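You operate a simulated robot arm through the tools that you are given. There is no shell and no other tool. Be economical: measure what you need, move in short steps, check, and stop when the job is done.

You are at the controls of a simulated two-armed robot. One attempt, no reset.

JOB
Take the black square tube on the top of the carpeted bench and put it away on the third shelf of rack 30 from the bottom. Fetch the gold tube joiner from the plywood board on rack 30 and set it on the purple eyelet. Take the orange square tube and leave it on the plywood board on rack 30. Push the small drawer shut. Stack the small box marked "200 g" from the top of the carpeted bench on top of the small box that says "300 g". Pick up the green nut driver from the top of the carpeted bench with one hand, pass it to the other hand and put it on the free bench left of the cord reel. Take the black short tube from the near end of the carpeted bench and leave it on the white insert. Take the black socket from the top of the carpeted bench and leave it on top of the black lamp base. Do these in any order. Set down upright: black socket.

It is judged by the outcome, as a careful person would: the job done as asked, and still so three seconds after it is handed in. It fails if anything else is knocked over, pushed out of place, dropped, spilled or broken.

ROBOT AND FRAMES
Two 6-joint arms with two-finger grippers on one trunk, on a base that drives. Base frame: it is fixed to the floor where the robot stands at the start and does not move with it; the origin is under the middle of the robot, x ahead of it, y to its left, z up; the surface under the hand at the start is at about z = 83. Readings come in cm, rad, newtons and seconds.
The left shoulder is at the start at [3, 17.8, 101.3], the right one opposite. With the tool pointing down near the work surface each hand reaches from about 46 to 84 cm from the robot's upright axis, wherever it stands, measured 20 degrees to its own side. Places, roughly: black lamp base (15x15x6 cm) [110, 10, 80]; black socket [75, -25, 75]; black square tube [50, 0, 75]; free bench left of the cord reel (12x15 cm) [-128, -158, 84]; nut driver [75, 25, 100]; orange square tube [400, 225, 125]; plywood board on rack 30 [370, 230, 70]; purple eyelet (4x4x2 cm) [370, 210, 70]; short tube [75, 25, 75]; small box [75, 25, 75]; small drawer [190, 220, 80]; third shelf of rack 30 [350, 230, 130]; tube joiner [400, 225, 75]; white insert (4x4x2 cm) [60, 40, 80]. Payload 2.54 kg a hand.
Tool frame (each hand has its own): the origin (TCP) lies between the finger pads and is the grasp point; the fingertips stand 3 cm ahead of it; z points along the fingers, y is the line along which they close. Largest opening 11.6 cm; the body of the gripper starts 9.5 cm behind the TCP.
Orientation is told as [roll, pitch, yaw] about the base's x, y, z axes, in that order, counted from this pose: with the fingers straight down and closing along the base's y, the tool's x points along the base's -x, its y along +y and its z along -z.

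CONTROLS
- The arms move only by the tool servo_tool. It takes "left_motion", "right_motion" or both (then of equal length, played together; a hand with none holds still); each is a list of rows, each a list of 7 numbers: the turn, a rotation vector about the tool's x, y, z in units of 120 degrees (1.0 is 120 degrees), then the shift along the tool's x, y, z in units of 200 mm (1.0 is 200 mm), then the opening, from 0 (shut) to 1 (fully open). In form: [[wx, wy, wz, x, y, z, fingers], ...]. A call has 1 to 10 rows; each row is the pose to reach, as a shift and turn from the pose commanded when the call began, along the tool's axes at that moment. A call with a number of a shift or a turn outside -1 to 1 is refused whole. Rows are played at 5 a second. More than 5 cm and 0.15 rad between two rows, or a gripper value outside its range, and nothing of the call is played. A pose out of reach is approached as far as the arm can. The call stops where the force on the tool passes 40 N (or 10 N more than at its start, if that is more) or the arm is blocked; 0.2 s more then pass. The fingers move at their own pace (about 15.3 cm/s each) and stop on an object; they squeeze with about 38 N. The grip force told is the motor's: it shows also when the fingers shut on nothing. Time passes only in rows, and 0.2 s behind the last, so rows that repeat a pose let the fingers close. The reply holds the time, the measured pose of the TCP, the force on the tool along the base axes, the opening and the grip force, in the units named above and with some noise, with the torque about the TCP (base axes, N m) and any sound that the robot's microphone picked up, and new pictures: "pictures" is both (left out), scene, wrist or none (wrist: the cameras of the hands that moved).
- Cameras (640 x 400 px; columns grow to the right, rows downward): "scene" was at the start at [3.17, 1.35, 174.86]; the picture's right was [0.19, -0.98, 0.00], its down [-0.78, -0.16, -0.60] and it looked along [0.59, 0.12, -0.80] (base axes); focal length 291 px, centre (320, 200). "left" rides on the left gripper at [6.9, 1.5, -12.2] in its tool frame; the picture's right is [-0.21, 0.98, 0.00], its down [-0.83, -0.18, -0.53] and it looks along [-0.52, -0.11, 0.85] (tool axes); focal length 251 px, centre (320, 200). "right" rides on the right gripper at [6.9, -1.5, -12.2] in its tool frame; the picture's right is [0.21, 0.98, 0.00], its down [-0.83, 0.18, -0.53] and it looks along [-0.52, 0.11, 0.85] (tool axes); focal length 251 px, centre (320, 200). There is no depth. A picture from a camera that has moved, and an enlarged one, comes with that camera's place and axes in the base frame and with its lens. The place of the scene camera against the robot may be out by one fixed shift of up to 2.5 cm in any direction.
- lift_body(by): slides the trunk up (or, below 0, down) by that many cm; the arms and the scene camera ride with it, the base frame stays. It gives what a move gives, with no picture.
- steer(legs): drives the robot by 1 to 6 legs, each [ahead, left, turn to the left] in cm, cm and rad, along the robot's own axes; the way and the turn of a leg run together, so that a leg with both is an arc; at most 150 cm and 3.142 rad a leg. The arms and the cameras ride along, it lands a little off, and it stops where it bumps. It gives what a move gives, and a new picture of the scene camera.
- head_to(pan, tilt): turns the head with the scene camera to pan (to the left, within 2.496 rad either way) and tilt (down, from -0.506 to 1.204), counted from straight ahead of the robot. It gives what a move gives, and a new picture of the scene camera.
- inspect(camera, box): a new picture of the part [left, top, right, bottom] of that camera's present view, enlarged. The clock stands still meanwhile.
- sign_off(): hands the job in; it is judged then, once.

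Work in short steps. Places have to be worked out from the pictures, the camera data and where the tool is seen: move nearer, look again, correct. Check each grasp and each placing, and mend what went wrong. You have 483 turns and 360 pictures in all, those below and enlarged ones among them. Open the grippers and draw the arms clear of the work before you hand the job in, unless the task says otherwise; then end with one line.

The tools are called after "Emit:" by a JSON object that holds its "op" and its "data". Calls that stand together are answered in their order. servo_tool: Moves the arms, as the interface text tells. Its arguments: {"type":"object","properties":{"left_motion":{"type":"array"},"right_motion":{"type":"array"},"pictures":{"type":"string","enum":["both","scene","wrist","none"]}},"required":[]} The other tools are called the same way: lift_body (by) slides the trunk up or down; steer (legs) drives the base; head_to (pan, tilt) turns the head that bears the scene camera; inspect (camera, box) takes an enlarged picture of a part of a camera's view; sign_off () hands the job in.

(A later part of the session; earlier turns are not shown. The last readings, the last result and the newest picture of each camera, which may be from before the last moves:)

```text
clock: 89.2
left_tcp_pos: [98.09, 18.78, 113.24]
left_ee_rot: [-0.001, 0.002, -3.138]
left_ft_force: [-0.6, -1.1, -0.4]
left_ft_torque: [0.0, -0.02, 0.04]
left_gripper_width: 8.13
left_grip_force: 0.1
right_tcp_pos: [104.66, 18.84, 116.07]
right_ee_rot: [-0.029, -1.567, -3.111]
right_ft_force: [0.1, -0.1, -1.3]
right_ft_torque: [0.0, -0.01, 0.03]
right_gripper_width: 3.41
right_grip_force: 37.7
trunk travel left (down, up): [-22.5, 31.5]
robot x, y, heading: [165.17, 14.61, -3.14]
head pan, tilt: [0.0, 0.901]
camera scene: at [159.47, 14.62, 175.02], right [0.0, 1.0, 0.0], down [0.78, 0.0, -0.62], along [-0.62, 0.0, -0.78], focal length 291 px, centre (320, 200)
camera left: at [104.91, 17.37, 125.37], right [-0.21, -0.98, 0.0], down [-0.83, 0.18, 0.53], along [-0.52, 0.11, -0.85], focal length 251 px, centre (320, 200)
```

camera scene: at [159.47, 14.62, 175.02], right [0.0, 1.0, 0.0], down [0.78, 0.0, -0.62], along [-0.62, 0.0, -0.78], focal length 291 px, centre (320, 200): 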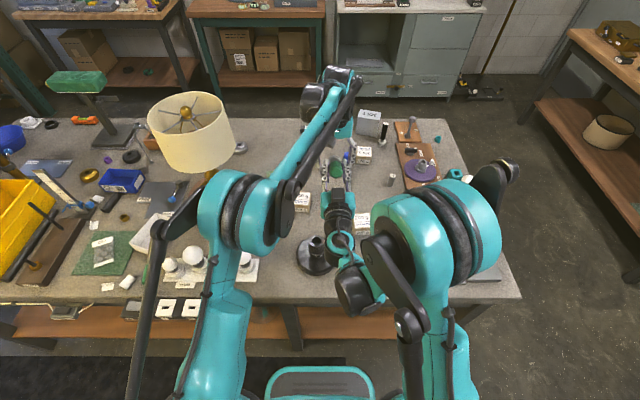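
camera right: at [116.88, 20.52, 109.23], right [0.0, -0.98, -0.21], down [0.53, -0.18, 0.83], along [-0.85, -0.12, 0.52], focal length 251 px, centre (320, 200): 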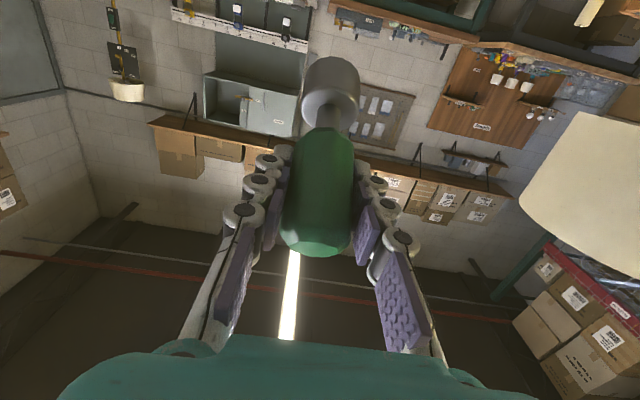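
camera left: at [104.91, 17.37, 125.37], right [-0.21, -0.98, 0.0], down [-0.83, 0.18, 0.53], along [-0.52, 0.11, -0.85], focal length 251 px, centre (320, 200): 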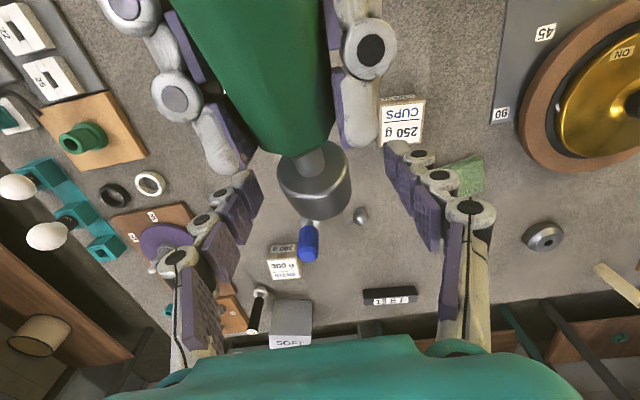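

Head is between the left pads. Close the left hand.

Emit:
{"op": "servo_tool", "data": {"left_motion": [[0, 0, 0, 0, 0, 0, 0.3], [0, 0, 0, 0, 0, 0, 0], [0, 0, 0, 0, 0, 0, 0], [0, 0, 0, 0, 0, 0, 0]], "pictures": "wrist"}}

```text
clock: 90.2
left_tcp_pos: [97.97, 18.87, 113.25]
left_ee_rot: [0.0, -0.001, -3.14]
left_ft_force: [-2.8, 10.2, 3.3]
left_ft_torque: [-0.06, -0.03, 0.35]
left_gripper_width: 3.86
left_grip_force: 37.8
right_tcp_pos: [104.63, 18.91, 116.09]
right_ee_rot: [0.052, -1.569, 3.094]
right_ft_force: [3.3, -10.5, -5.1]
right_ft_torque: [-0.21, -0.29, 0.3]
right_gripper_width: 3.41
right_grip_force: 37.7
trunk travel left (down, up): [-22.5, 31.5]
robot x, y, heading: [165.54, 14.63, -3.136]
head pan, tilt: [0.0, 0.901]
camera left: at [104.91, 17.43, 125.39], right [-0.21, -0.98, 0.0], down [-0.83, 0.18, 0.53], along [-0.52, 0.11, -0.85], focal length 251 px, centre (320, 200)
```

left: 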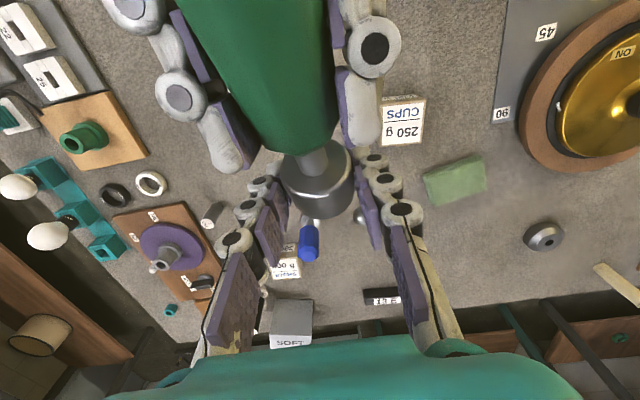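

Both hold it. Open the right hand and draw it back.

Emit:
{"op": "servo_tool", "data": {"right_motion": [[0, 0, 0, 0, 0, 0, 0.4], [0, 0, 0, 0, 0, 0, 0.55], [0, 0, 0, 0, 0, 0, 0.55], [0, 0, 0, 0, 0, -0.15, 0.55], [0, 0, 0, 0, 0, -0.3, 0.55], [0, 0, 0, 0, 0, -0.4, 0.55]], "pictures": "both"}}

Emit:
{"op": "inspect", "data": {"camera": "left", "box": [0, 0, 640, 400]}}

```text
clock: 91.6
left_tcp_pos: [98.05, 18.68, 113.31]
left_ee_rot: [-0.001, 0.0, -3.14]
left_ft_force: [-0.5, 0.5, 0.2]
left_ft_torque: [0.0, 0.1, 0.0]
left_gripper_width: 3.84
left_grip_force: 38.2
right_tcp_pos: [111.3, 18.53, 119.05]
right_ee_rot: [-0.01, -1.567, -3.13]
right_ft_force: [0.4, 0.6, -0.2]
right_ft_torque: [-0.01, -0.02, -0.04]
right_gripper_width: 6.39
right_grip_force: 0.1
right hand out of reach, approached as far as the arm can: row 4, 5, 6
trunk travel left (down, up): [-22.5, 31.5]
robot x, y, heading: [165.11, 14.41, -3.136]
head pan, tilt: [0.0, 0.901]
camera scene: at [159.51, 14.64, 175.02], right [0.0, 1.0, 0.0], down [0.78, 0.0, -0.62], along [-0.62, 0.0, -0.78], focal length 291 px, centre (320, 200)
camera right: at [123.59, 20.02, 112.07], right [0.0, -0.98, -0.21], down [0.53, -0.18, 0.83], along [-0.85, -0.12, 0.52], focal length 251 px, centre (320, 200)
```

scene: 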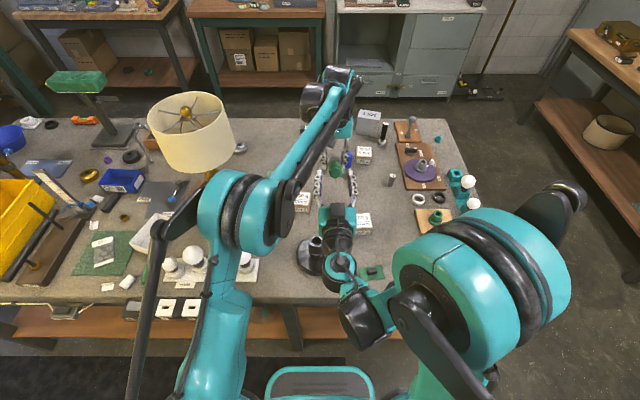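
right: 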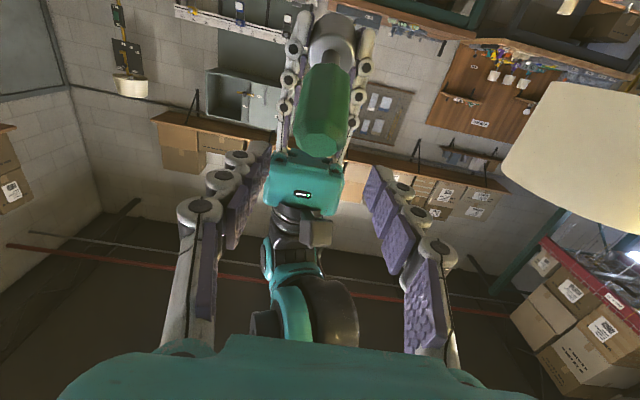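

```text
1.00 times, centred on (320, 200) of left (not enlarged: the box is as wide or as high as the picture)
camera zoom: at [104.94, 17.39, 125.41], right [-0.21, -0.98, 0.0], down [-0.83, 0.18, 0.53], along [-0.52, 0.11, -0.85], focal length 251 px, centre (320, 200)
```

zoom: 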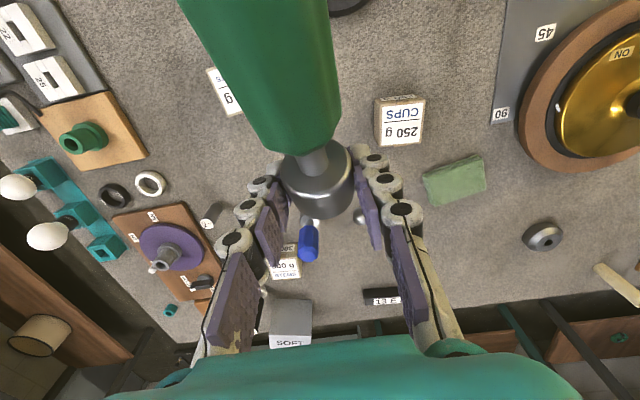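

Handover succeeded. Now raise the left hand with the driver and move it to the robot's left side, clear of the shade.

Emit:
{"op": "servo_tool", "data": {"left_motion": [[0, 0, 0, 0, 0, -0.24, 0], [0, 0, 0, 0, 0, -0.48, 0], [0, 0, 0, 0, 0, -0.7, 0], [0, 0, 0, 0.06, 0.2, -0.7, 0], [0, 0, 0, 0.12, 0.4, -0.7, 0], [0, 0, 0, 0.18, 0.6, -0.7, 0], [0, 0, 0, 0.25, 0.8, -0.7, 0], [0, 0, 0, 0.4, 0.98, -0.7, 0]], "pictures": "none"}}

Emit:
{"op": "servo_tool", "data": {"left_motion": [[0, 0, 0, 0.1, 0.15, 0, 0], [0, 0, 0, 0.25, 0.3, 0, 0], [0, 0, 0, 0.4, 0.45, 0, 0], [0, 0, 0, 0.5, 0.65, 0, 0], [0, 0, 0, 0.55, 0.85, 0, 0]], "pictures": "both"}}

```text
clock: 93.4
left_tcp_pos: [106.23, -1.18, 127.31]
left_ee_rot: [0.0, -0.001, -3.139]
left_ft_force: [-0.1, -0.3, -0.1]
left_ft_torque: [0.06, 0.13, -0.03]
left_gripper_width: 3.81
left_grip_force: 37.8
right_tcp_pos: [111.56, 18.3, 119.11]
right_ee_rot: [-0.384, -1.566, -2.757]
right_ft_force: [0.8, -0.4, 0.0]
right_ft_torque: [-0.01, 0.01, 0.0]
right_gripper_width: 6.39
right_grip_force: 0.1
trunk travel left (down, up): [-22.5, 31.5]
robot x, y, heading: [165.44, 15.04, -3.142]
head pan, tilt: [0.0, 0.901]
```

```text
clock: 94.6
left_tcp_pos: [117.17, -18.2, 127.23]
left_ee_rot: [-0.001, 0.0, -3.141]
left_ft_force: [-0.1, -0.6, -0.7]
left_ft_torque: [-0.02, 0.05, 0.02]
left_gripper_width: 3.84
left_grip_force: 37.5
right_tcp_pos: [111.48, 18.48, 118.95]
right_ee_rot: [-0.227, -1.566, -2.915]
right_ft_force: [-0.7, -0.1, -0.5]
right_ft_torque: [-0.02, 0.03, -0.01]
right_gripper_width: 6.36
right_grip_force: 0.1
trunk travel left (down, up): [-22.5, 31.5]
robot x, y, heading: [165.33, 14.5, -3.14]
head pan, tilt: [0.0, 0.901]
camera scene: at [159.48, 14.49, 175.02], right [0.0, 1.0, 0.0], down [0.78, 0.0, -0.62], along [-0.62, 0.0, -0.78], focal length 291 px, centre (320, 200)
camera left: at [124.03, -19.64, 139.5], right [-0.21, -0.98, 0.0], down [-0.83, 0.18, 0.53], along [-0.52, 0.11, -0.85], focal length 251 px, centre (320, 200)
```

scene: 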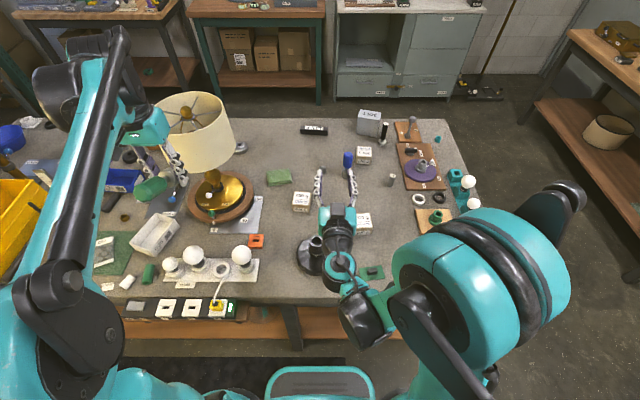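
left: 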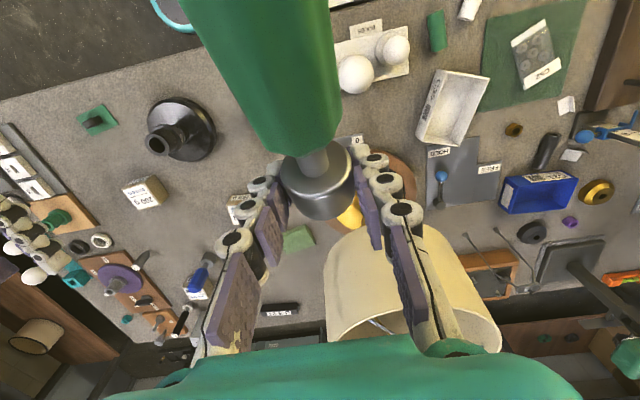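

Next the 200 g box (~(102.5, 29)). Pitch the right hand back down and move over the box.

Emit:
{"op": "servo_tool", "data": {"right_motion": [[0, 0.07, 0, 0, -0.08, 0.03, 0.6], [0, 0.14, 0, 0, -0.16, 0.06, 0.8], [0, 0.21, 0, 0.03, -0.24, 0.09, 1], [0, 0.28, 0, 0.06, -0.32, 0.12, 1], [0, 0.35, 0, 0.1, -0.4, 0.16, 1], [0, 0.42, 0, 0.14, -0.46, 0.2, 1], [0, 0.49, 0, 0.18, -0.525, 0.24, 1], [0, 0.56, 0, 0.2, -0.525, 0.275, 1], [0, 0.63, 0, 0.2, -0.525, 0.275, 1], [0, 0.7, 0, 0.2, -0.525, 0.275, 1]], "pictures": "wrist"}}

```text
clock: 96.8
left_tcp_pos: [116.95, -18.03, 127.32]
left_ee_rot: [0.0, 0.001, -3.139]
left_ft_force: [-1.4, 1.2, -0.4]
left_ft_torque: [0.0, 0.06, -0.02]
left_gripper_width: 3.85
left_grip_force: 37.3
right_tcp_pos: [105.73, 28.94, 114.79]
right_ee_rot: [0.0, -0.101, -3.14]
right_ft_force: [-1.1, -0.4, -0.2]
right_ft_torque: [-0.01, -0.05, -0.02]
right_gripper_width: 11.58
right_grip_force: 0.0
trunk travel left (down, up): [-22.5, 31.5]
robot x, y, heading: [165.29, 14.68, -3.138]
head pan, tilt: [0.0, 0.901]
camera right: at [113.81, 30.5, 126.28], right [0.21, -0.98, -0.02], down [-0.77, -0.18, 0.61], along [-0.6, -0.12, -0.79], focal length 251 px, centre (320, 200)
```

right: 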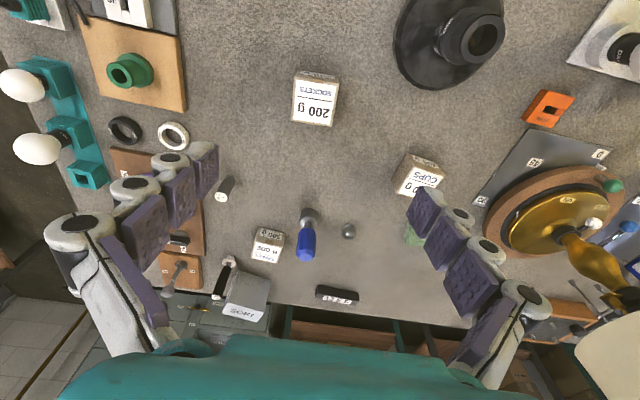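

Box top centre ≈(102.2, 29.5), turned ~5.5°. Straighten the hand, match the yaw, and lower to just above it.

Emit:
{"op": "servo_tool", "data": {"right_motion": [[0, 0.024, -0.023, -0.03, -0.01, 0.2, 1], [0, 0.048, -0.046, -0.05, -0.02, 0.42, 1], [0, 0.048, -0.046, -0.09, -0.025, 0.62, 1], [0, 0.048, -0.046, -0.09, -0.025, 0.62, 1]], "pictures": "wrist"}}

```text
clock: 97.8
left_tcp_pos: [117.25, -18.01, 127.38]
left_ee_rot: [0.001, -0.001, -3.141]
left_ft_force: [0.0, 0.4, -1.1]
left_ft_torque: [0.01, 0.1, 0.01]
left_gripper_width: 3.85
left_grip_force: 37.9
right_tcp_pos: [103.0, 29.68, 102.73]
right_ee_rot: [-0.006, 0.0, -3.043]
right_ft_force: [-1.1, -0.6, -0.2]
right_ft_torque: [-0.01, 0.01, 0.0]
right_gripper_width: 11.59
right_grip_force: 0.1
trunk travel left (down, up): [-22.5, 31.5]
robot x, y, heading: [164.92, 14.9, -3.137]
head pan, tilt: [0.0, 0.901]
camera right: at [109.91, 31.8, 114.98], right [0.31, -0.95, -0.01], down [-0.8, -0.26, 0.53], along [-0.51, -0.16, -0.85], focal length 251 px, centre (320, 200)
```

right: 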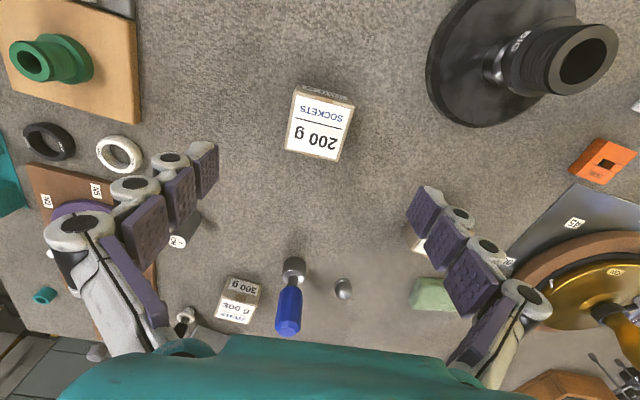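

Aligned. Descend and grip the box.

Emit:
{"op": "servo_tool", "data": {"right_motion": [[0, 0, 0, 0.01, 0, 0.2, 1], [0, 0, 0, 0.01, 0, 0.4, 1], [0, 0, 0, 0.01, 0, 0.6, 1], [0, 0, 0, 0.01, 0, 0.75, 1], [0, 0, 0, 0.01, 0, 0.81, 1], [0, 0, 0, 0.01, 0, 0.81, 1]], "pictures": "wrist"}}

```text
clock: 99.2
left_tcp_pos: [117.21, -18.13, 127.33]
left_ee_rot: [0.0, 0.0, -3.141]
left_ft_force: [0.1, -0.1, -1.3]
left_ft_torque: [-0.03, 0.13, 0.0]
left_gripper_width: 3.82
left_grip_force: 38.3
right_tcp_pos: [103.14, 29.39, 86.51]
right_ee_rot: [-0.005, -0.001, -3.045]
right_ft_force: [0.0, 0.0, -0.5]
right_ft_torque: [0.02, 0.02, 0.0]
right_gripper_width: 11.61
right_grip_force: 0.1
trunk travel left (down, up): [-22.5, 31.5]
robot x, y, heading: [165.36, 14.64, -3.138]
head pan, tilt: [0.0, 0.901]
camera right: at [109.86, 31.63, 98.71], right [0.31, -0.95, -0.01], down [-0.8, -0.26, 0.53], along [-0.51, -0.16, -0.85], focal length 251 px, centre (320, 200)
```

right: 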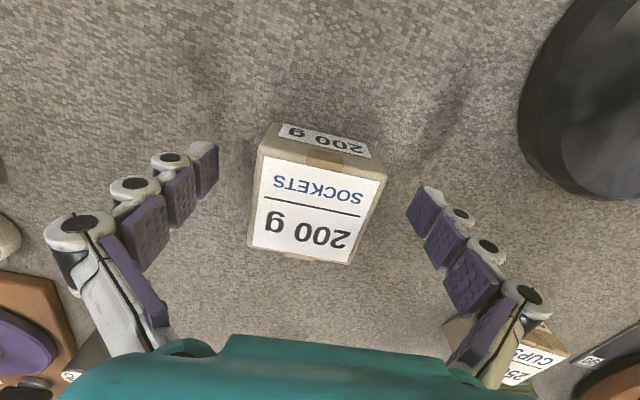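

Emit:
{"op": "servo_tool", "data": {"right_motion": [[0, 0, 0, 0, 0, 0, 0.4], [0, 0, 0, 0, 0, 0, 0], [0, 0, 0, 0, 0, 0, 0], [0, 0, 0, 0, 0, -0.1, 0], [0, 0, 0, 0, 0, -0.2, 0]], "pictures": "wrist"}}

```text
clock: 100.4
left_tcp_pos: [117.18, -18.03, 127.34]
left_ee_rot: [0.001, 0.001, -3.139]
left_ft_force: [0.3, -0.2, -1.5]
left_ft_torque: [-0.01, 0.04, 0.01]
left_gripper_width: 3.83
left_grip_force: 38.0
right_tcp_pos: [103.18, 29.36, 90.62]
right_ee_rot: [-0.003, -0.001, -3.044]
right_ft_force: [1.1, -0.1, -1.3]
right_ft_torque: [0.02, 0.01, 0.0]
right_gripper_width: 6.54
right_grip_force: 38.1
trunk travel left (down, up): [-22.5, 31.5]
robot x, y, heading: [165.38, 15.07, -3.14]
head pan, tilt: [0.0, 0.901]
camera right: at [109.81, 31.59, 102.74], right [0.31, -0.95, -0.01], down [-0.8, -0.26, 0.53], along [-0.51, -0.16, -0.85], focal length 251 px, centre (320, 200)
```

right: 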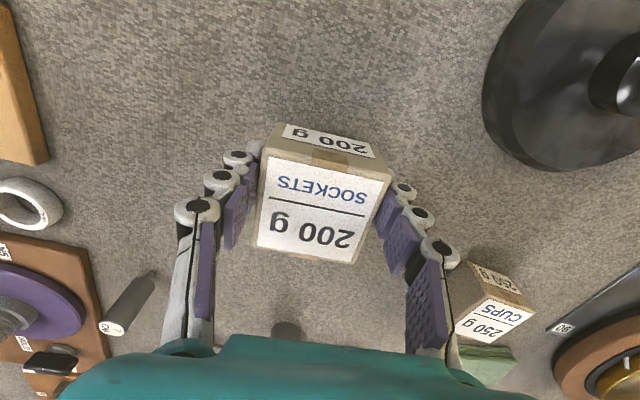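

Box held. Lift to travel height.

Emit:
{"op": "servo_tool", "data": {"right_motion": [[0, 0, 0, 0, 0, -0.2, 0], [0, 0, 0, 0, 0, -0.4, 0], [0, 0, 0, 0, 0, -0.6, 0], [0, 0, 0, 0.1, 0, -0.8, 0], [0, 0, 0, 0.25, 0, -0.95, 0], [0, 0, 0, 0.4, 0, -1, 0]], "pictures": "none"}}

Emit:
{"op": "steer", "data": {"legs": [[-30, 0, 0], [0, -65, 0], [0, 0, 3.1416], [0, 55, 0]]}}

```text
clock: 101.8
left_tcp_pos: [117.18, -18.05, 127.42]
left_ee_rot: [0.0, 0.0, -3.14]
left_ft_force: [0.3, 0.9, -1.3]
left_ft_torque: [0.04, 0.1, 0.0]
left_gripper_width: 3.82
left_grip_force: 37.8
right_tcp_pos: [110.98, 29.93, 110.77]
right_ee_rot: [-0.006, -0.003, -3.044]
right_ft_force: [0.5, -0.3, -1.9]
right_ft_torque: [-0.02, 0.01, -0.02]
right_gripper_width: 6.52
right_grip_force: 38.4
trunk travel left (down, up): [-22.5, 31.5]
robot x, y, heading: [164.88, 14.61, -3.138]
head pan, tilt: [0.0, 0.901]
```

```text
refused: 3.1416 is not a number from -3.14159 to 3.14159
```

Emit:
{"op": "steer", "data": {"legs": [[-30, 0, 0], [0, -65, 0], [0, 0, 3.14], [0, 55, 0]]}}

```text
clock: 117.1
left_tcp_pos: [243.57, 166.74, 127.37]
left_ee_rot: [-0.001, -0.002, 0.0]
left_ft_force: [0.7, 0.3, -1.5]
left_ft_torque: [-0.04, -0.07, -0.01]
left_gripper_width: 3.8
left_grip_force: 37.6
right_tcp_pos: [249.86, 118.75, 110.62]
right_ee_rot: [-0.004, -0.001, 0.096]
right_ft_force: [0.2, 0.0, -1.8]
right_ft_torque: [-0.04, 0.01, -0.01]
right_gripper_width: 6.52
right_grip_force: 38.3
trunk travel left (down, up): [-22.5, 31.5]
robot x, y, heading: [194.71, 134.0, 0.0]
head pan, tilt: [0.0, 0.901]
camera scene: at [198.92, 133.93, 175.02], right [0.0, -1.0, 0.0], down [-0.78, 0.0, -0.62], along [0.62, 0.0, -0.78], focal length 291 px, centre (320, 200)
```

scene: 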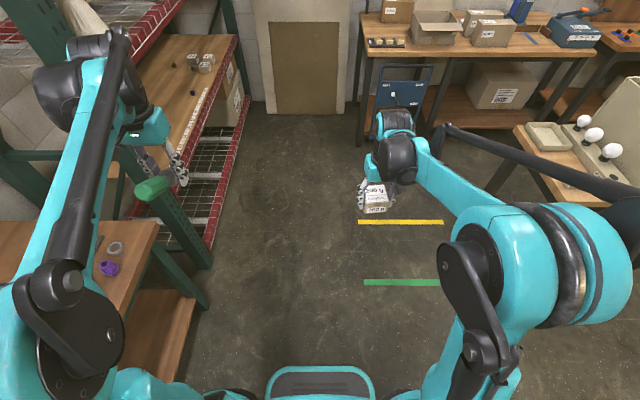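

Close on the left; shift a little right, then reverse down the aisle and sidestep to the bench's near side.

Emit:
{"op": "steer", "data": {"legs": [[0, -6, 0], [-120, 0, 0], [-118, 0, 0], [0, -118, 0]]}}

```text
clock: 135.2
left_tcp_pos: [3.36, 38.64, 127.27]
left_ee_rot: [0.002, 0.001, 0.047]
left_ft_force: [0.0, 0.0, -1.4]
left_ft_torque: [0.04, -0.06, 0.01]
left_gripper_width: 3.8
left_grip_force: 38.1
right_tcp_pos: [11.82, -9.0, 110.7]
right_ee_rot: [-0.006, -0.002, 0.144]
right_ft_force: [-0.7, -0.2, -1.7]
right_ft_torque: [-0.01, 0.04, 0.0]
right_gripper_width: 6.48
right_grip_force: 38.0
trunk travel left (down, up): [-22.5, 31.5]
robot x, y, heading: [-43.09, 3.56, 0.044]
head pan, tilt: [0.0, 0.901]
camera scene: at [-39.77, 3.84, 175.02], right [0.05, -1.0, 0.0], down [-0.78, -0.04, -0.62], along [0.62, 0.03, -0.78], focal length 291 px, centre (320, 200)
```

scene: 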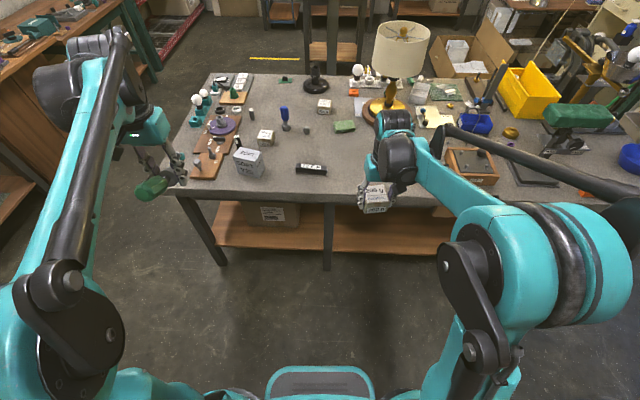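

Align heading, sidestep left to y≈40 and go up to the bench.

Emit:
{"op": "steer", "data": {"legs": [[0, 36, -0.044], [43, 0, 0]]}}

Emit:
{"op": "inspect", "data": {"camera": "right", "box": [0, 0, 640, 400]}}

```text
clock: 139.7
left_tcp_pos: [46.58, 71.37, 127.43]
left_ee_rot: [0.0, 0.001, -0.01]
left_ft_force: [1.1, -0.4, -1.2]
left_ft_torque: [-0.02, -0.04, -0.02]
left_gripper_width: 3.79
left_grip_force: 38.0
right_tcp_pos: [52.16, 23.35, 110.63]
right_ee_rot: [-0.005, 0.0, 0.085]
right_ft_force: [-0.1, -0.5, -2.6]
right_ft_torque: [0.02, 0.04, -0.01]
right_gripper_width: 6.51
right_grip_force: 37.9
trunk travel left (down, up): [-22.5, 31.5]
robot x, y, heading: [-1.88, 39.13, -0.009]
head pan, tilt: [0.0, 0.901]
camera scene: at [1.55, 39.16, 175.02], right [-0.01, -1.0, 0.0], down [-0.78, 0.01, -0.62], along [0.62, -0.01, -0.78], focal length 291 px, centre (320, 200)
```

scene: 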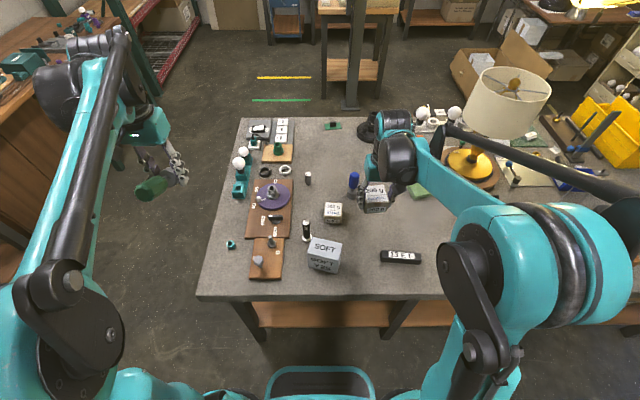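

```text
1.00 times, centred on (320, 200) of right (not enlarged: the box is as wide or as high as the picture)
camera zoom: at [45.45, 21.41, 122.74], right [-0.3, 0.95, -0.01], down [0.81, 0.25, 0.53], along [0.51, 0.15, -0.85], focal length 251 px, centre (320, 200)
```

zoom: 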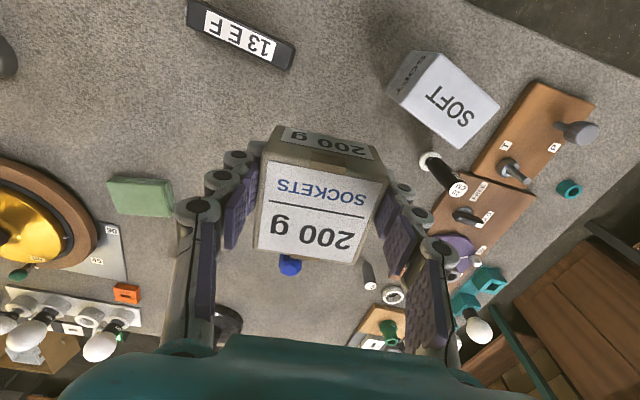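

Emit:
{"op": "inspect", "data": {"camera": "left", "box": [0, 0, 640, 400]}}

Emit:
{"op": "inspect", "data": {"camera": "scene", "box": [280, 160, 420, 280]}}

```text
1.00 times, centred on (320, 200) of left (not enlarged: the box is as wide or as high as the picture)
camera zoom: at [39.66, 73.17, 139.51], right [0.23, 0.97, 0.0], down [0.82, -0.19, 0.53], along [0.52, -0.12, -0.85], focal length 251 px, centre (320, 200)
```

zoom: 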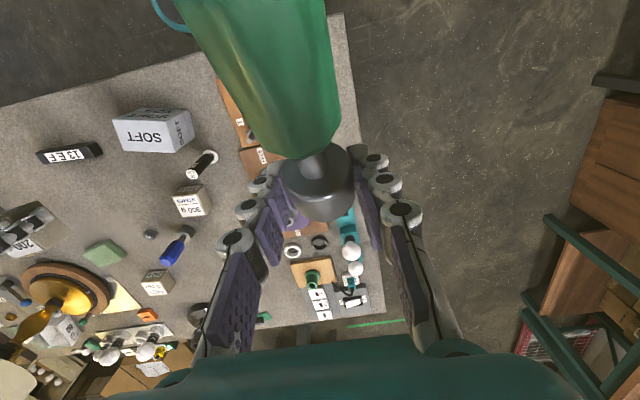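

```text
3.33 times, centred on (350, 220) of scene
camera zoom: at [1.55, 39.16, 175.02], right [-0.01, -1.0, 0.0], down [-0.78, 0.01, -0.62], along [0.62, -0.01, -0.78], focal length 971 px, centre (220, 133)
```

zoom: 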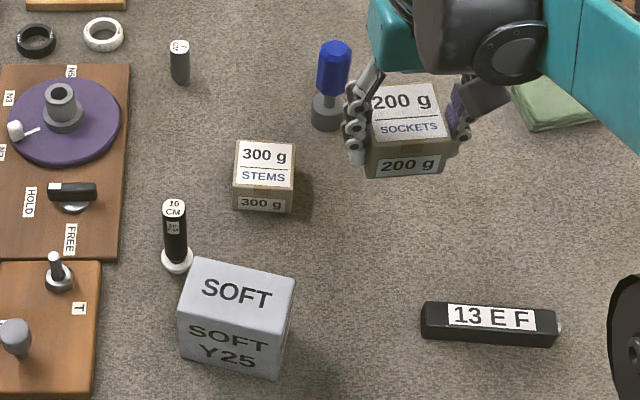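

300 g box ≈(66, 33.9), yaw about −5.5°. Move the 200 g box above it, matching yaw.

Emit:
{"op": "servo_tool", "data": {"right_motion": [[0, 0, 0.02, -0.17, 0.11, 0.05, 0], [0, 0, 0.04, -0.34, 0.22, 0.13, 0], [0, 0, 0.065, -0.52, 0.34, 0.25, 0], [0, 0, 0.086, -0.66, 0.44, 0.36, 0], [0, 0, 0.086, -0.707, 0.467, 0.38, 0], [0, 0, 0.086, -0.707, 0.467, 0.38, 0]], "pictures": "both"}}

```text
clock: 141.1
left_tcp_pos: [46.64, 71.54, 127.4]
left_ee_rot: [0.002, 0.0, -0.009]
left_ft_force: [-0.2, 0.3, -1.6]
left_ft_torque: [-0.01, -0.05, 0.0]
left_gripper_width: 3.76
left_grip_force: 37.4
right_tcp_pos: [65.58, 34.08, 102.83]
right_ee_rot: [-0.005, -0.001, -0.093]
right_ft_force: [-0.1, 0.8, -2.0]
right_ft_torque: [-0.03, 0.0, 0.0]
right_gripper_width: 6.52
right_grip_force: 38.3
trunk travel left (down, up): [-22.5, 31.5]
robot x, y, heading: [-2.61, 39.57, -0.014]
head pan, tilt: [0.0, 0.901]
camera scene: at [1.5, 39.18, 175.02], right [-0.01, -1.0, 0.0], down [-0.78, 0.01, -0.62], along [0.62, -0.01, -0.78], focal length 291 px, centre (320, 200)
camera right: at [58.54, 33.22, 115.01], right [-0.12, 0.99, -0.01], down [0.84, 0.1, 0.53], along [0.53, 0.06, -0.84], focal length 251 px, centre (320, 200)
```

scene: 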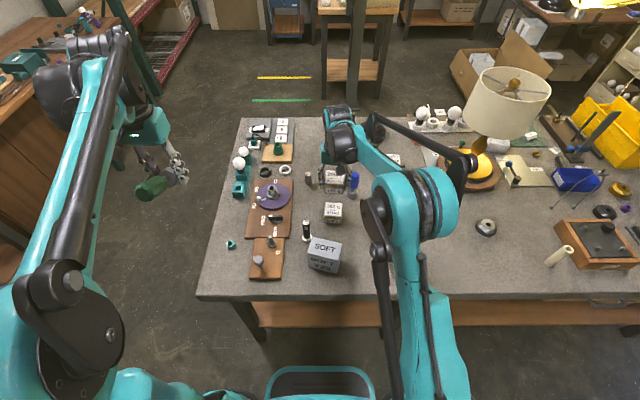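
right: 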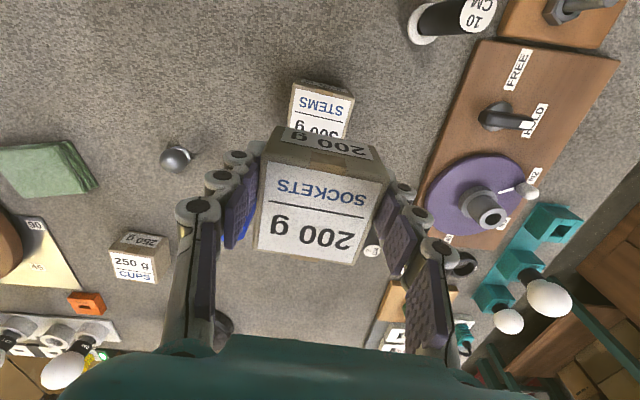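

Held box is ~0.9 cm too far forward; correct and lower halfway.

Emit:
{"op": "servo_tool", "data": {"right_motion": [[0, 0, 0, 0.044, -0.017, 0.1, 0], [0, 0, 0, 0.044, -0.017, 0.2, 0], [0, 0, 0, 0.044, -0.017, 0.3, 0], [0, 0, 0, 0.044, -0.017, 0.3, 0]], "pictures": "none"}}

Emit:
{"op": "inspect", "data": {"camera": "right", "box": [220, 60, 420, 200]}}

```text
clock: 142.1
left_tcp_pos: [46.51, 71.58, 127.39]
left_ee_rot: [-0.001, 0.0, -0.011]
left_ft_force: [0.0, -0.4, -1.6]
left_ft_torque: [-0.02, -0.09, 0.01]
left_gripper_width: 3.76
left_grip_force: 37.4
right_tcp_pos: [64.59, 33.53, 96.98]
right_ee_rot: [-0.005, -0.003, -0.095]
right_ft_force: [-0.6, -0.7, -1.9]
right_ft_torque: [0.0, 0.03, -0.01]
right_gripper_width: 6.51
right_grip_force: 38.0
trunk travel left (down, up): [-22.5, 31.5]
robot x, y, heading: [-1.53, 39.43, -0.011]
head pan, tilt: [0.0, 0.901]
```

```text
2.86 times, centred on (320, 130) of right
camera zoom: at [57.53, 32.78, 109.05], right [-0.12, 0.99, -0.01], down [0.84, 0.11, 0.54], along [0.53, 0.06, -0.84], focal length 718 px, centre (320, 400)
```

zoom: 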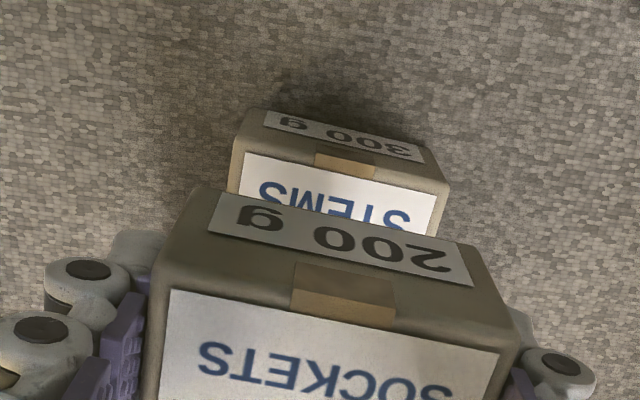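

Aligned within a few mm. Lower to near contact.

Emit:
{"op": "servo_tool", "data": {"right_motion": [[0, 0, 0, 0, 0.008, 0.08, 0], [0, 0, 0, 0, 0.008, 0.16, 0], [0, 0, 0, 0, 0.008, 0.2, 0], [0, 0, 0, 0, 0.008, 0.22, 0]], "pictures": "none"}}

Emit:
{"op": "inspect", "data": {"camera": "right", "box": [220, 60, 420, 200]}}

```text
clock: 143.1
left_tcp_pos: [46.41, 71.52, 127.38]
left_ee_rot: [0.001, -0.002, -0.01]
left_ft_force: [-0.1, -1.3, -1.4]
left_ft_torque: [-0.01, -0.08, 0.0]
left_gripper_width: 3.78
left_grip_force: 38.6
right_tcp_pos: [64.63, 33.78, 92.61]
right_ee_rot: [-0.004, -0.001, -0.095]
right_ft_force: [-0.4, 0.3, -2.5]
right_ft_torque: [-0.02, 0.03, 0.02]
right_gripper_width: 6.51
right_grip_force: 37.7
trunk travel left (down, up): [-22.5, 31.5]
robot x, y, heading: [-2.01, 39.3, -0.011]
head pan, tilt: [0.0, 0.901]
```

```text
2.86 times, centred on (320, 130) of right
camera zoom: at [57.53, 33.03, 104.71], right [-0.12, 0.99, -0.01], down [0.84, 0.11, 0.54], along [0.53, 0.06, -0.84], focal length 718 px, centre (320, 400)
```

zoom: 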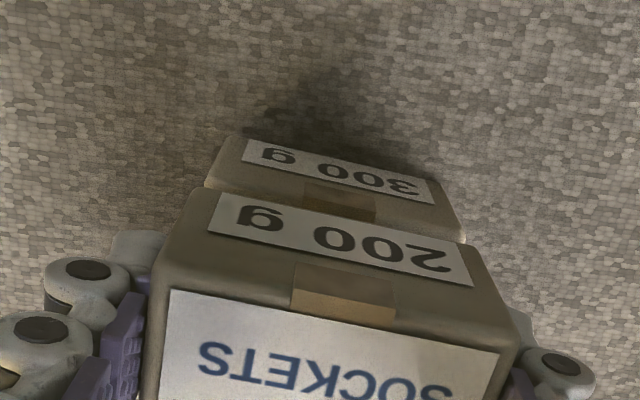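

Emit:
{"op": "servo_tool", "data": {"right_motion": [[0, 0, 0, 0, 0, 0.012, 0], [0, 0, 0, 0, 0, 0.022, 0], [0, 0, 0, 0, 0, 0.03, 0]], "pictures": "none"}}

```text
clock: 143.9
left_tcp_pos: [46.56, 71.64, 127.34]
left_ee_rot: [-0.001, -0.001, -0.011]
left_ft_force: [0.4, 0.0, -1.7]
left_ft_torque: [0.0, -0.07, 0.01]
left_gripper_width: 3.75
left_grip_force: 38.3
right_tcp_pos: [64.64, 33.73, 91.83]
right_ee_rot: [-0.005, -0.002, -0.094]
right_ft_force: [0.1, 0.1, -0.8]
right_ft_torque: [-0.01, 0.05, -0.02]
right_gripper_width: 6.52
right_grip_force: 38.4
trunk travel left (down, up): [-22.5, 31.5]
robot x, y, heading: [-2.23, 39.59, -0.012]
head pan, tilt: [0.0, 0.901]
```

Emit:
{"op": "servo_tool", "data": {"right_motion": [[0, 0, 0, 0, 0, 0.008, 0], [0, 0, 0, 0, 0, 0.012, 0]], "pictures": "none"}}

Emit:
{"op": "inspect", "data": {"camera": "right", "box": [220, 60, 420, 200]}}

```text
clock: 144.5
left_tcp_pos: [46.51, 71.54, 127.35]
left_ee_rot: [0.0, 0.0, -0.009]
left_ft_force: [-0.2, -0.3, -1.5]
left_ft_torque: [-0.03, -0.05, -0.01]
left_gripper_width: 3.76
left_grip_force: 37.8
right_tcp_pos: [64.66, 33.81, 91.74]
right_ee_rot: [-0.006, -0.001, -0.094]
right_ft_force: [0.3, 0.0, -2.1]
right_ft_torque: [-0.01, -0.04, 0.04]
right_gripper_width: 6.52
right_grip_force: 38.4
trunk travel left (down, up): [-22.5, 31.5]
robot x, y, heading: [-2.31, 39.31, -0.005]
head pan, tilt: [0.0, 0.901]
```

```text
2.86 times, centred on (320, 130) of right
camera zoom: at [57.53, 33.01, 103.89], right [-0.12, 0.99, -0.01], down [0.84, 0.11, 0.54], along [0.53, 0.06, -0.84], focal length 718 px, centre (320, 400)
```

zoom: 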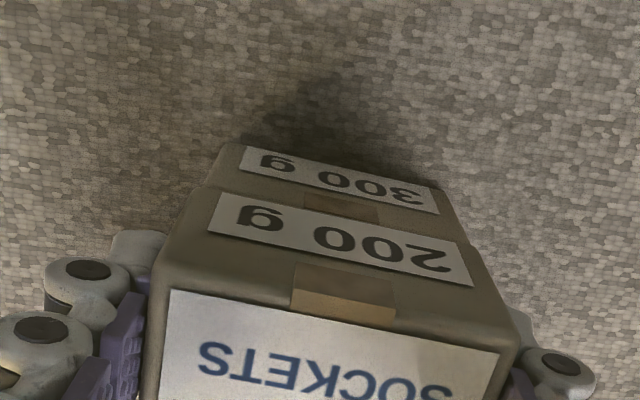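

Emit:
{"op": "servo_tool", "data": {"right_motion": [[0, 0, 0, 0, 0, 0.007, 0], [0, 0, 0, 0, 0, 0.014, 0], [0, 0, 0, 0, 0, 0.02, 0]], "pictures": "none"}}

```text
clock: 145.3
left_tcp_pos: [46.5, 71.45, 127.38]
left_ee_rot: [0.001, 0.0, -0.012]
left_ft_force: [0.2, -0.6, -0.5]
left_ft_torque: [0.0, -0.01, 0.01]
left_gripper_width: 3.78
left_grip_force: 38.2
right_tcp_pos: [64.67, 33.69, 91.33]
right_ee_rot: [-0.005, -0.001, -0.096]
right_ft_force: [-0.4, -0.2, -2.5]
right_ft_torque: [-0.02, 0.02, -0.03]
right_gripper_width: 6.52
right_grip_force: 37.7
trunk travel left (down, up): [-22.5, 31.5]
robot x, y, heading: [-2.02, 39.39, -0.016]
head pan, tilt: [0.0, 0.901]
```

Emit:
{"op": "servo_tool", "data": {"right_motion": [[0, 0, 0, 0, 0, 0.007, 0], [0, 0, 0, 0, 0, 0.014, 0], [0, 0, 0, 0, 0, 0.02, 0], [0, 0, 0, 0, 0, 0.02, 0]], "pictures": "none"}}

Emit:
{"op": "inspect", "data": {"camera": "right", "box": [220, 60, 420, 200]}}

```text
clock: 146.3
left_tcp_pos: [46.32, 71.56, 127.38]
left_ee_rot: [0.001, -0.001, -0.011]
left_ft_force: [-0.3, 0.3, -0.7]
left_ft_torque: [0.01, -0.09, -0.01]
left_gripper_width: 3.76
left_grip_force: 37.7
right_tcp_pos: [64.67, 33.75, 91.28]
right_ee_rot: [-0.004, -0.005, -0.096]
right_ft_force: [11.0, -0.8, 30.7]
right_ft_torque: [-0.03, -0.41, -0.04]
right_gripper_width: 6.53
right_grip_force: 38.2
trunk travel left (down, up): [-22.5, 31.5]
robot x, y, heading: [-1.93, 39.34, -0.005]
head pan, tilt: [0.0, 0.901]
```

```text
2.86 times, centred on (320, 130) of right
camera zoom: at [57.49, 32.97, 103.31], right [-0.12, 0.99, -0.01], down [0.84, 0.11, 0.54], along [0.53, 0.06, -0.84], focal length 718 px, centre (320, 400)
```

zoom: 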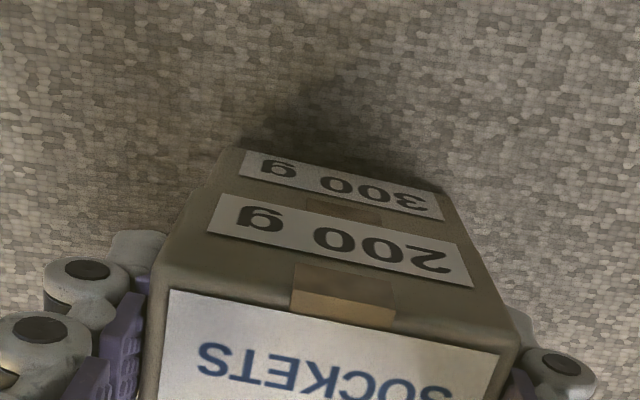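

Contact. Relax slightly, release and rise.

Emit:
{"op": "servo_tool", "data": {"right_motion": [[0, 0, 0, 0, 0, -0.006, 0], [0, 0, 0, 0, 0, -0.006, 0.7], [0, 0, 0, 0, 0, -0.006, 0.8], [0, 0, 0, 0, 0, -0.006, 0.8], [0, 0, 0, 0, 0, -0.2, 0.9], [0, 0, 0, 0, 0, -0.42, 0.9], [0, 0, 0, 0.1, 0, -0.6, 0.9], [0, 0, 0, 0.3, -0.1, -0.7, 0.9]], "pictures": "both"}}

```text
clock: 148.1
left_tcp_pos: [46.31, 71.38, 127.5]
left_ee_rot: [-0.001, -0.003, -0.011]
left_ft_force: [0.2, -0.1, -1.5]
left_ft_torque: [0.05, -0.12, -0.02]
left_gripper_width: 3.77
left_grip_force: 37.7
right_tcp_pos: [58.22, 32.51, 104.77]
right_ee_rot: [-0.003, -0.004, -0.095]
right_ft_force: [-0.1, -1.0, 1.0]
right_ft_torque: [-0.02, -0.06, 0.02]
right_gripper_width: 10.45
right_grip_force: 0.1
trunk travel left (down, up): [-22.5, 31.5]
robot x, y, heading: [-2.17, 39.17, -0.011]
head pan, tilt: [0.0, 0.901]
camera scene: at [1.19, 39.05, 175.03], right [-0.01, -1.0, 0.0], down [-0.78, 0.01, -0.62], along [0.62, -0.01, -0.78], focal length 291 px, centre (320, 200)
camera right: at [51.19, 31.7, 116.91], right [-0.12, 0.99, 0.0], down [0.84, 0.1, 0.54], along [0.53, 0.06, -0.84], focal length 251 px, centre (320, 200)
```

scene: 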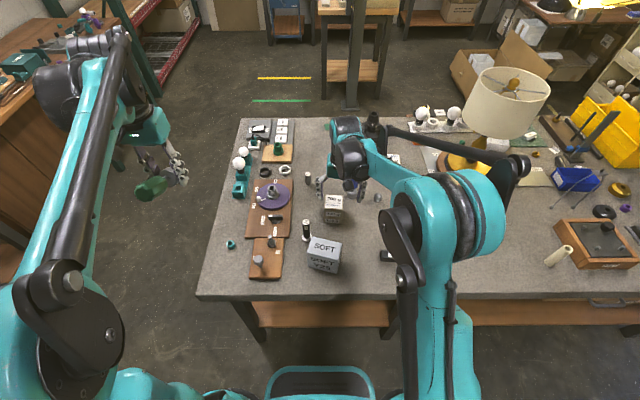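
right: 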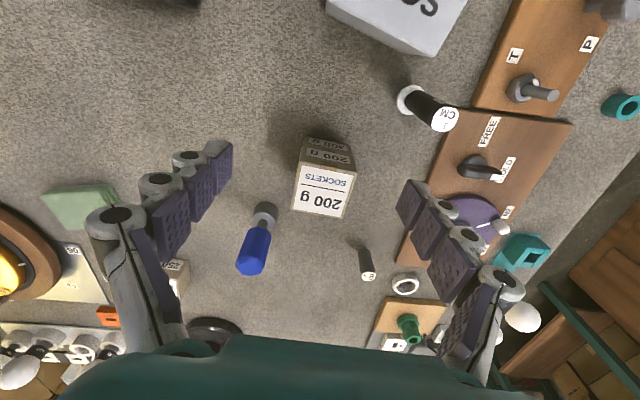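

Boxes stacked. Next the black square tube (~(48,12)), long axis roughly along y: move the right hand over it while yawing ~90°.

Emit:
{"op": "servo_tool", "data": {"right_motion": [[0, 0, -0.07, 0.04, -0.1, -0.03, 0.9], [0, 0, -0.14, 0.08, -0.2, -0.06, 0.9], [0, 0, -0.21, 0.12, -0.3, -0.1, 0.9], [0, 0, -0.28, 0.16, -0.4, -0.15, 0.9], [0, 0, -0.35, 0.2, -0.5, -0.15, 0.9], [0, 0, -0.42, 0.24, -0.6, -0.15, 0.9], [0, 0, -0.49, 0.28, -0.7, -0.15, 0.8], [0, 0, -0.56, 0.32, -0.8, -0.15, 0.8], [0, 0, -0.63, 0.36, -0.9, -0.15, 0.8], [0, 0, -0.7, 0.41, -1.0, -0.15, 0.8]], "pictures": "both"}}

```text
clock: 150.3
left_tcp_pos: [46.36, 71.41, 127.4]
left_ee_rot: [0.001, 0.0, -0.011]
left_ft_force: [-0.1, 0.0, -0.5]
left_ft_torque: [-0.02, -0.07, -0.03]
left_gripper_width: 3.74
left_grip_force: 38.0
right_tcp_pos: [48.26, 13.33, 107.99]
right_ee_rot: [-0.004, 0.004, 1.373]
right_ft_force: [-0.2, 0.9, 0.5]
right_ft_torque: [0.0, -0.03, -0.04]
right_gripper_width: 9.29
right_grip_force: 0.1
trunk travel left (down, up): [-22.5, 31.5]
robot x, y, heading: [-2.37, 39.39, -0.012]
head pan, tilt: [0.0, 0.901]
camera scene: at [1.37, 39.11, 175.03], right [-0.01, -1.0, 0.0], down [-0.78, 0.01, -0.62], along [0.62, -0.01, -0.78], focal length 291 px, centre (320, 200)
camera right: at [48.42, 6.18, 120.25], right [-1.0, -0.02, 0.0], down [-0.02, 0.85, 0.53], along [-0.01, 0.53, -0.85], focal length 251 px, centre (320, 200)
```

scene: 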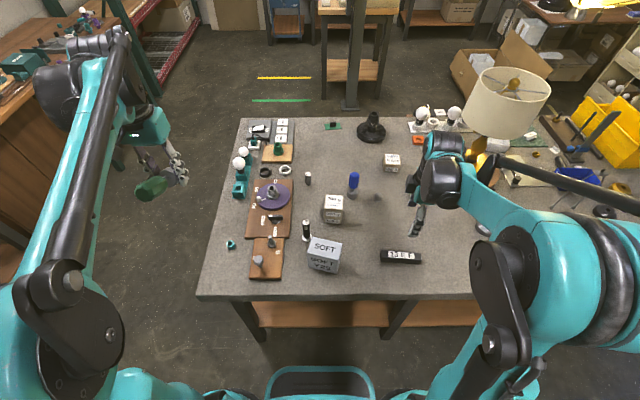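
right: 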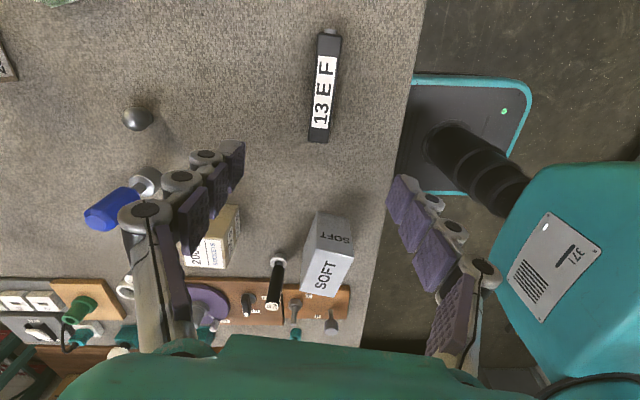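

Tube centre ≈(47.8, 11.9), axis yaw ≈86°, ~3 cm wide. Correct yaw and descend to just above.

Emit:
{"op": "servo_tool", "data": {"right_motion": [[0, 0, -0.03, 0.04, 0.004, 0.2, 0.7], [0, 0, -0.0635, 0.075, 0.0085, 0.4, 0.6], [0, 0, -0.0635, 0.075, 0.0085, 0.6, 0.6], [0, 0, -0.0635, 0.075, 0.0085, 0.8, 0.6], [0, 0, -0.0635, 0.075, 0.0085, 0.9, 0.6], [0, 0, -0.0635, 0.075, 0.0085, 0.9, 0.6]], "pictures": "wrist"}}

```text
clock: 151.7
left_tcp_pos: [46.48, 71.55, 127.3]
left_ee_rot: [0.0, 0.0, -0.008]
left_ft_force: [-0.5, 0.7, -1.1]
left_ft_torque: [0.0, -0.07, 0.02]
left_gripper_width: 3.75
left_grip_force: 37.8
right_tcp_pos: [47.99, 11.93, 90.13]
right_ee_rot: [-0.002, 0.006, 1.503]
right_ft_force: [0.3, 0.0, 0.8]
right_ft_torque: [-0.04, -0.02, 0.03]
right_gripper_width: 6.97
right_grip_force: 0.1
trunk travel left (down, up): [-22.5, 31.5]
robot x, y, heading: [-1.81, 39.2, -0.008]
head pan, tilt: [0.0, 0.901]
camera right: at [48.96, 5.13, 102.33], right [-0.99, -0.15, 0.0], down [-0.13, 0.84, 0.53], along [-0.08, 0.52, -0.85], focal length 251 px, centre (320, 200)
```

right: 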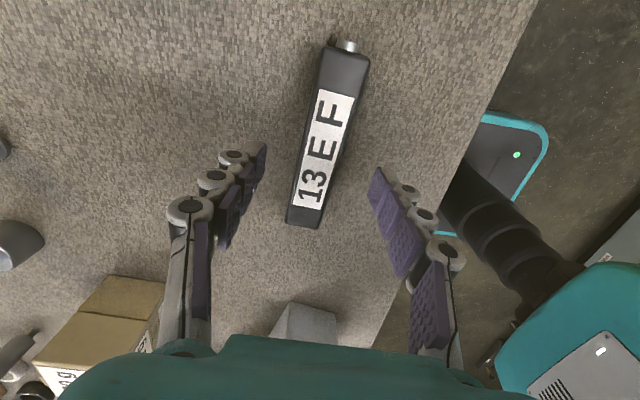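

Well aligned. Descend the last 4.5 cm gently.

Emit:
{"op": "servo_tool", "data": {"right_motion": [[0, 0, 0, 0, 0, 0.1, 0.6], [0, 0, 0, 0, 0, 0.17, 0.6], [0, 0, 0, 0, 0, 0.21, 0.6], [0, 0, 0, 0, 0, 0.225, 0.6]], "pictures": "none"}}

```text
clock: 152.7
left_tcp_pos: [46.45, 71.56, 127.38]
left_ee_rot: [0.0, 0.0, -0.008]
left_ft_force: [-0.5, -0.3, -1.9]
left_ft_torque: [0.0, -0.12, 0.0]
left_gripper_width: 3.74
left_grip_force: 38.2
right_tcp_pos: [47.91, 11.87, 85.65]
right_ee_rot: [-0.002, 0.005, 1.505]
right_ft_force: [-0.5, -2.6, 5.6]
right_ft_torque: [-0.02, 0.11, 0.04]
right_gripper_width: 7.02
right_grip_force: 0.1
trunk travel left (down, up): [-22.5, 31.5]
robot x, y, heading: [-2.13, 39.26, -0.011]
head pan, tilt: [0.0, 0.901]
```

Fingertips just touch (surface ≈82.6). Rise 2 mm and close.

Emit:
{"op": "servo_tool", "data": {"right_motion": [[0, 0, 0, 0, 0, -0.012, 0.6], [0, 0, 0, 0, 0, -0.012, 0], [0, 0, 0, 0, 0, -0.012, 0], [0, 0, 0, 0, 0, -0.012, 0], [0, 0, 0, 0, 0, -0.15, 0], [0, 0, 0, 0, 0, -0.3, 0]], "pictures": "wrist"}}

```text
clock: 154.1
left_tcp_pos: [46.42, 71.63, 127.39]
left_ee_rot: [0.0, 0.0, -0.01]
left_ft_force: [0.6, 0.4, -0.9]
left_ft_torque: [0.03, -0.07, -0.01]
left_gripper_width: 3.76
left_grip_force: 37.8
right_tcp_pos: [47.85, 11.95, 91.71]
right_ee_rot: [-0.004, 0.005, 1.506]
right_ft_force: [-0.4, -0.9, -1.5]
right_ft_torque: [0.02, 0.01, -0.03]
right_gripper_width: 2.89
right_grip_force: 37.6
trunk travel left (down, up): [-22.5, 31.5]
robot x, y, heading: [-2.05, 39.58, -0.011]
head pan, tilt: [0.0, 0.901]
camera right: at [48.9, 5.04, 103.8], right [-0.99, -0.15, 0.0], down [-0.13, 0.84, 0.53], along [-0.08, 0.52, -0.85], focal length 251 px, centre (320, 200)
```

right: 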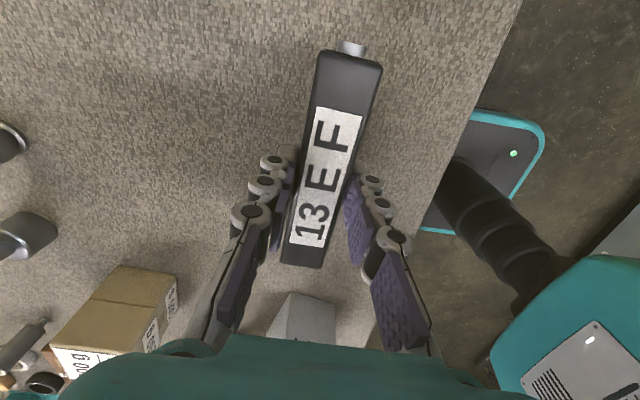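

Tube held (2.9 cm). Raise it to travel height, then back off and turn toward the bench with the cord reel behind.

Emit:
{"op": "servo_tool", "data": {"right_motion": [[0, 0, 0, 0, 0, -0.2, 0], [0, 0, 0, 0, 0, -0.4, 0], [0, 0, 0, 0, 0, -0.6, 0], [0, 0, 0, 0, 0, -0.8, 0], [0, 0, 0, 0, 0, -1, 0]], "pictures": "none"}}

Emit:
{"op": "steer", "data": {"legs": [[-20, 0, 0], [0, 0, 3.13], [0, 140, 0]]}}

```text
clock: 155.3
left_tcp_pos: [46.43, 71.59, 127.55]
left_ee_rot: [0.001, -0.001, -0.012]
left_ft_force: [0.3, 0.4, -0.9]
left_ft_torque: [0.01, -0.08, 0.0]
left_gripper_width: 3.73
left_grip_force: 37.6
right_tcp_pos: [47.79, 11.89, 111.53]
right_ee_rot: [-0.004, 0.005, 1.505]
right_ft_force: [-0.4, -0.5, -1.1]
right_ft_torque: [-0.02, -0.02, -0.01]
right_gripper_width: 2.88
right_grip_force: 37.8
trunk travel left (down, up): [-22.5, 31.5]
robot x, y, heading: [-2.05, 39.13, -0.013]
head pan, tilt: [0.0, 0.901]
```

```text
clock: 170.9
left_tcp_pos: [-57.9, -135.14, 127.19]
left_ee_rot: [0.001, 0.0, -3.064]
left_ft_force: [1.0, -0.2, -1.6]
left_ft_torque: [0.01, 0.07, -0.01]
left_gripper_width: 3.71
left_grip_force: 38.2
right_tcp_pos: [-64.39, -75.74, 111.44]
right_ee_rot: [-0.001, 0.003, -1.548]
right_ft_force: [0.5, -1.0, -0.9]
right_ft_torque: [0.01, -0.02, 0.03]
right_gripper_width: 2.91
right_grip_force: 38.0
trunk travel left (down, up): [-22.5, 31.5]
robot x, y, heading: [-12.7, -98.61, -3.061]
head pan, tilt: [0.0, 0.901]
camera scene: at [-18.13, -99.16, 175.02], right [-0.08, 1.0, 0.0], down [0.78, 0.06, -0.62], along [-0.62, -0.05, -0.78], focal length 291 px, centre (320, 200)
```

scene: 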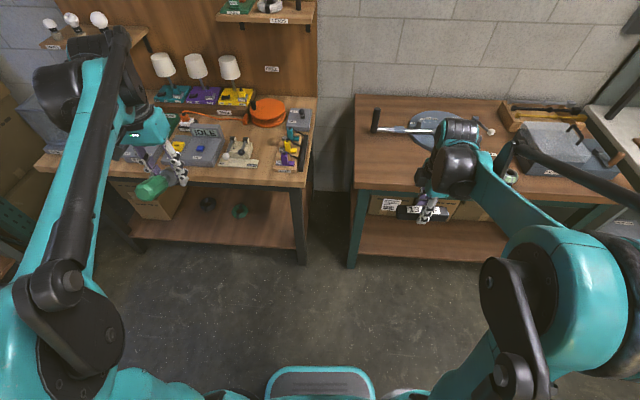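

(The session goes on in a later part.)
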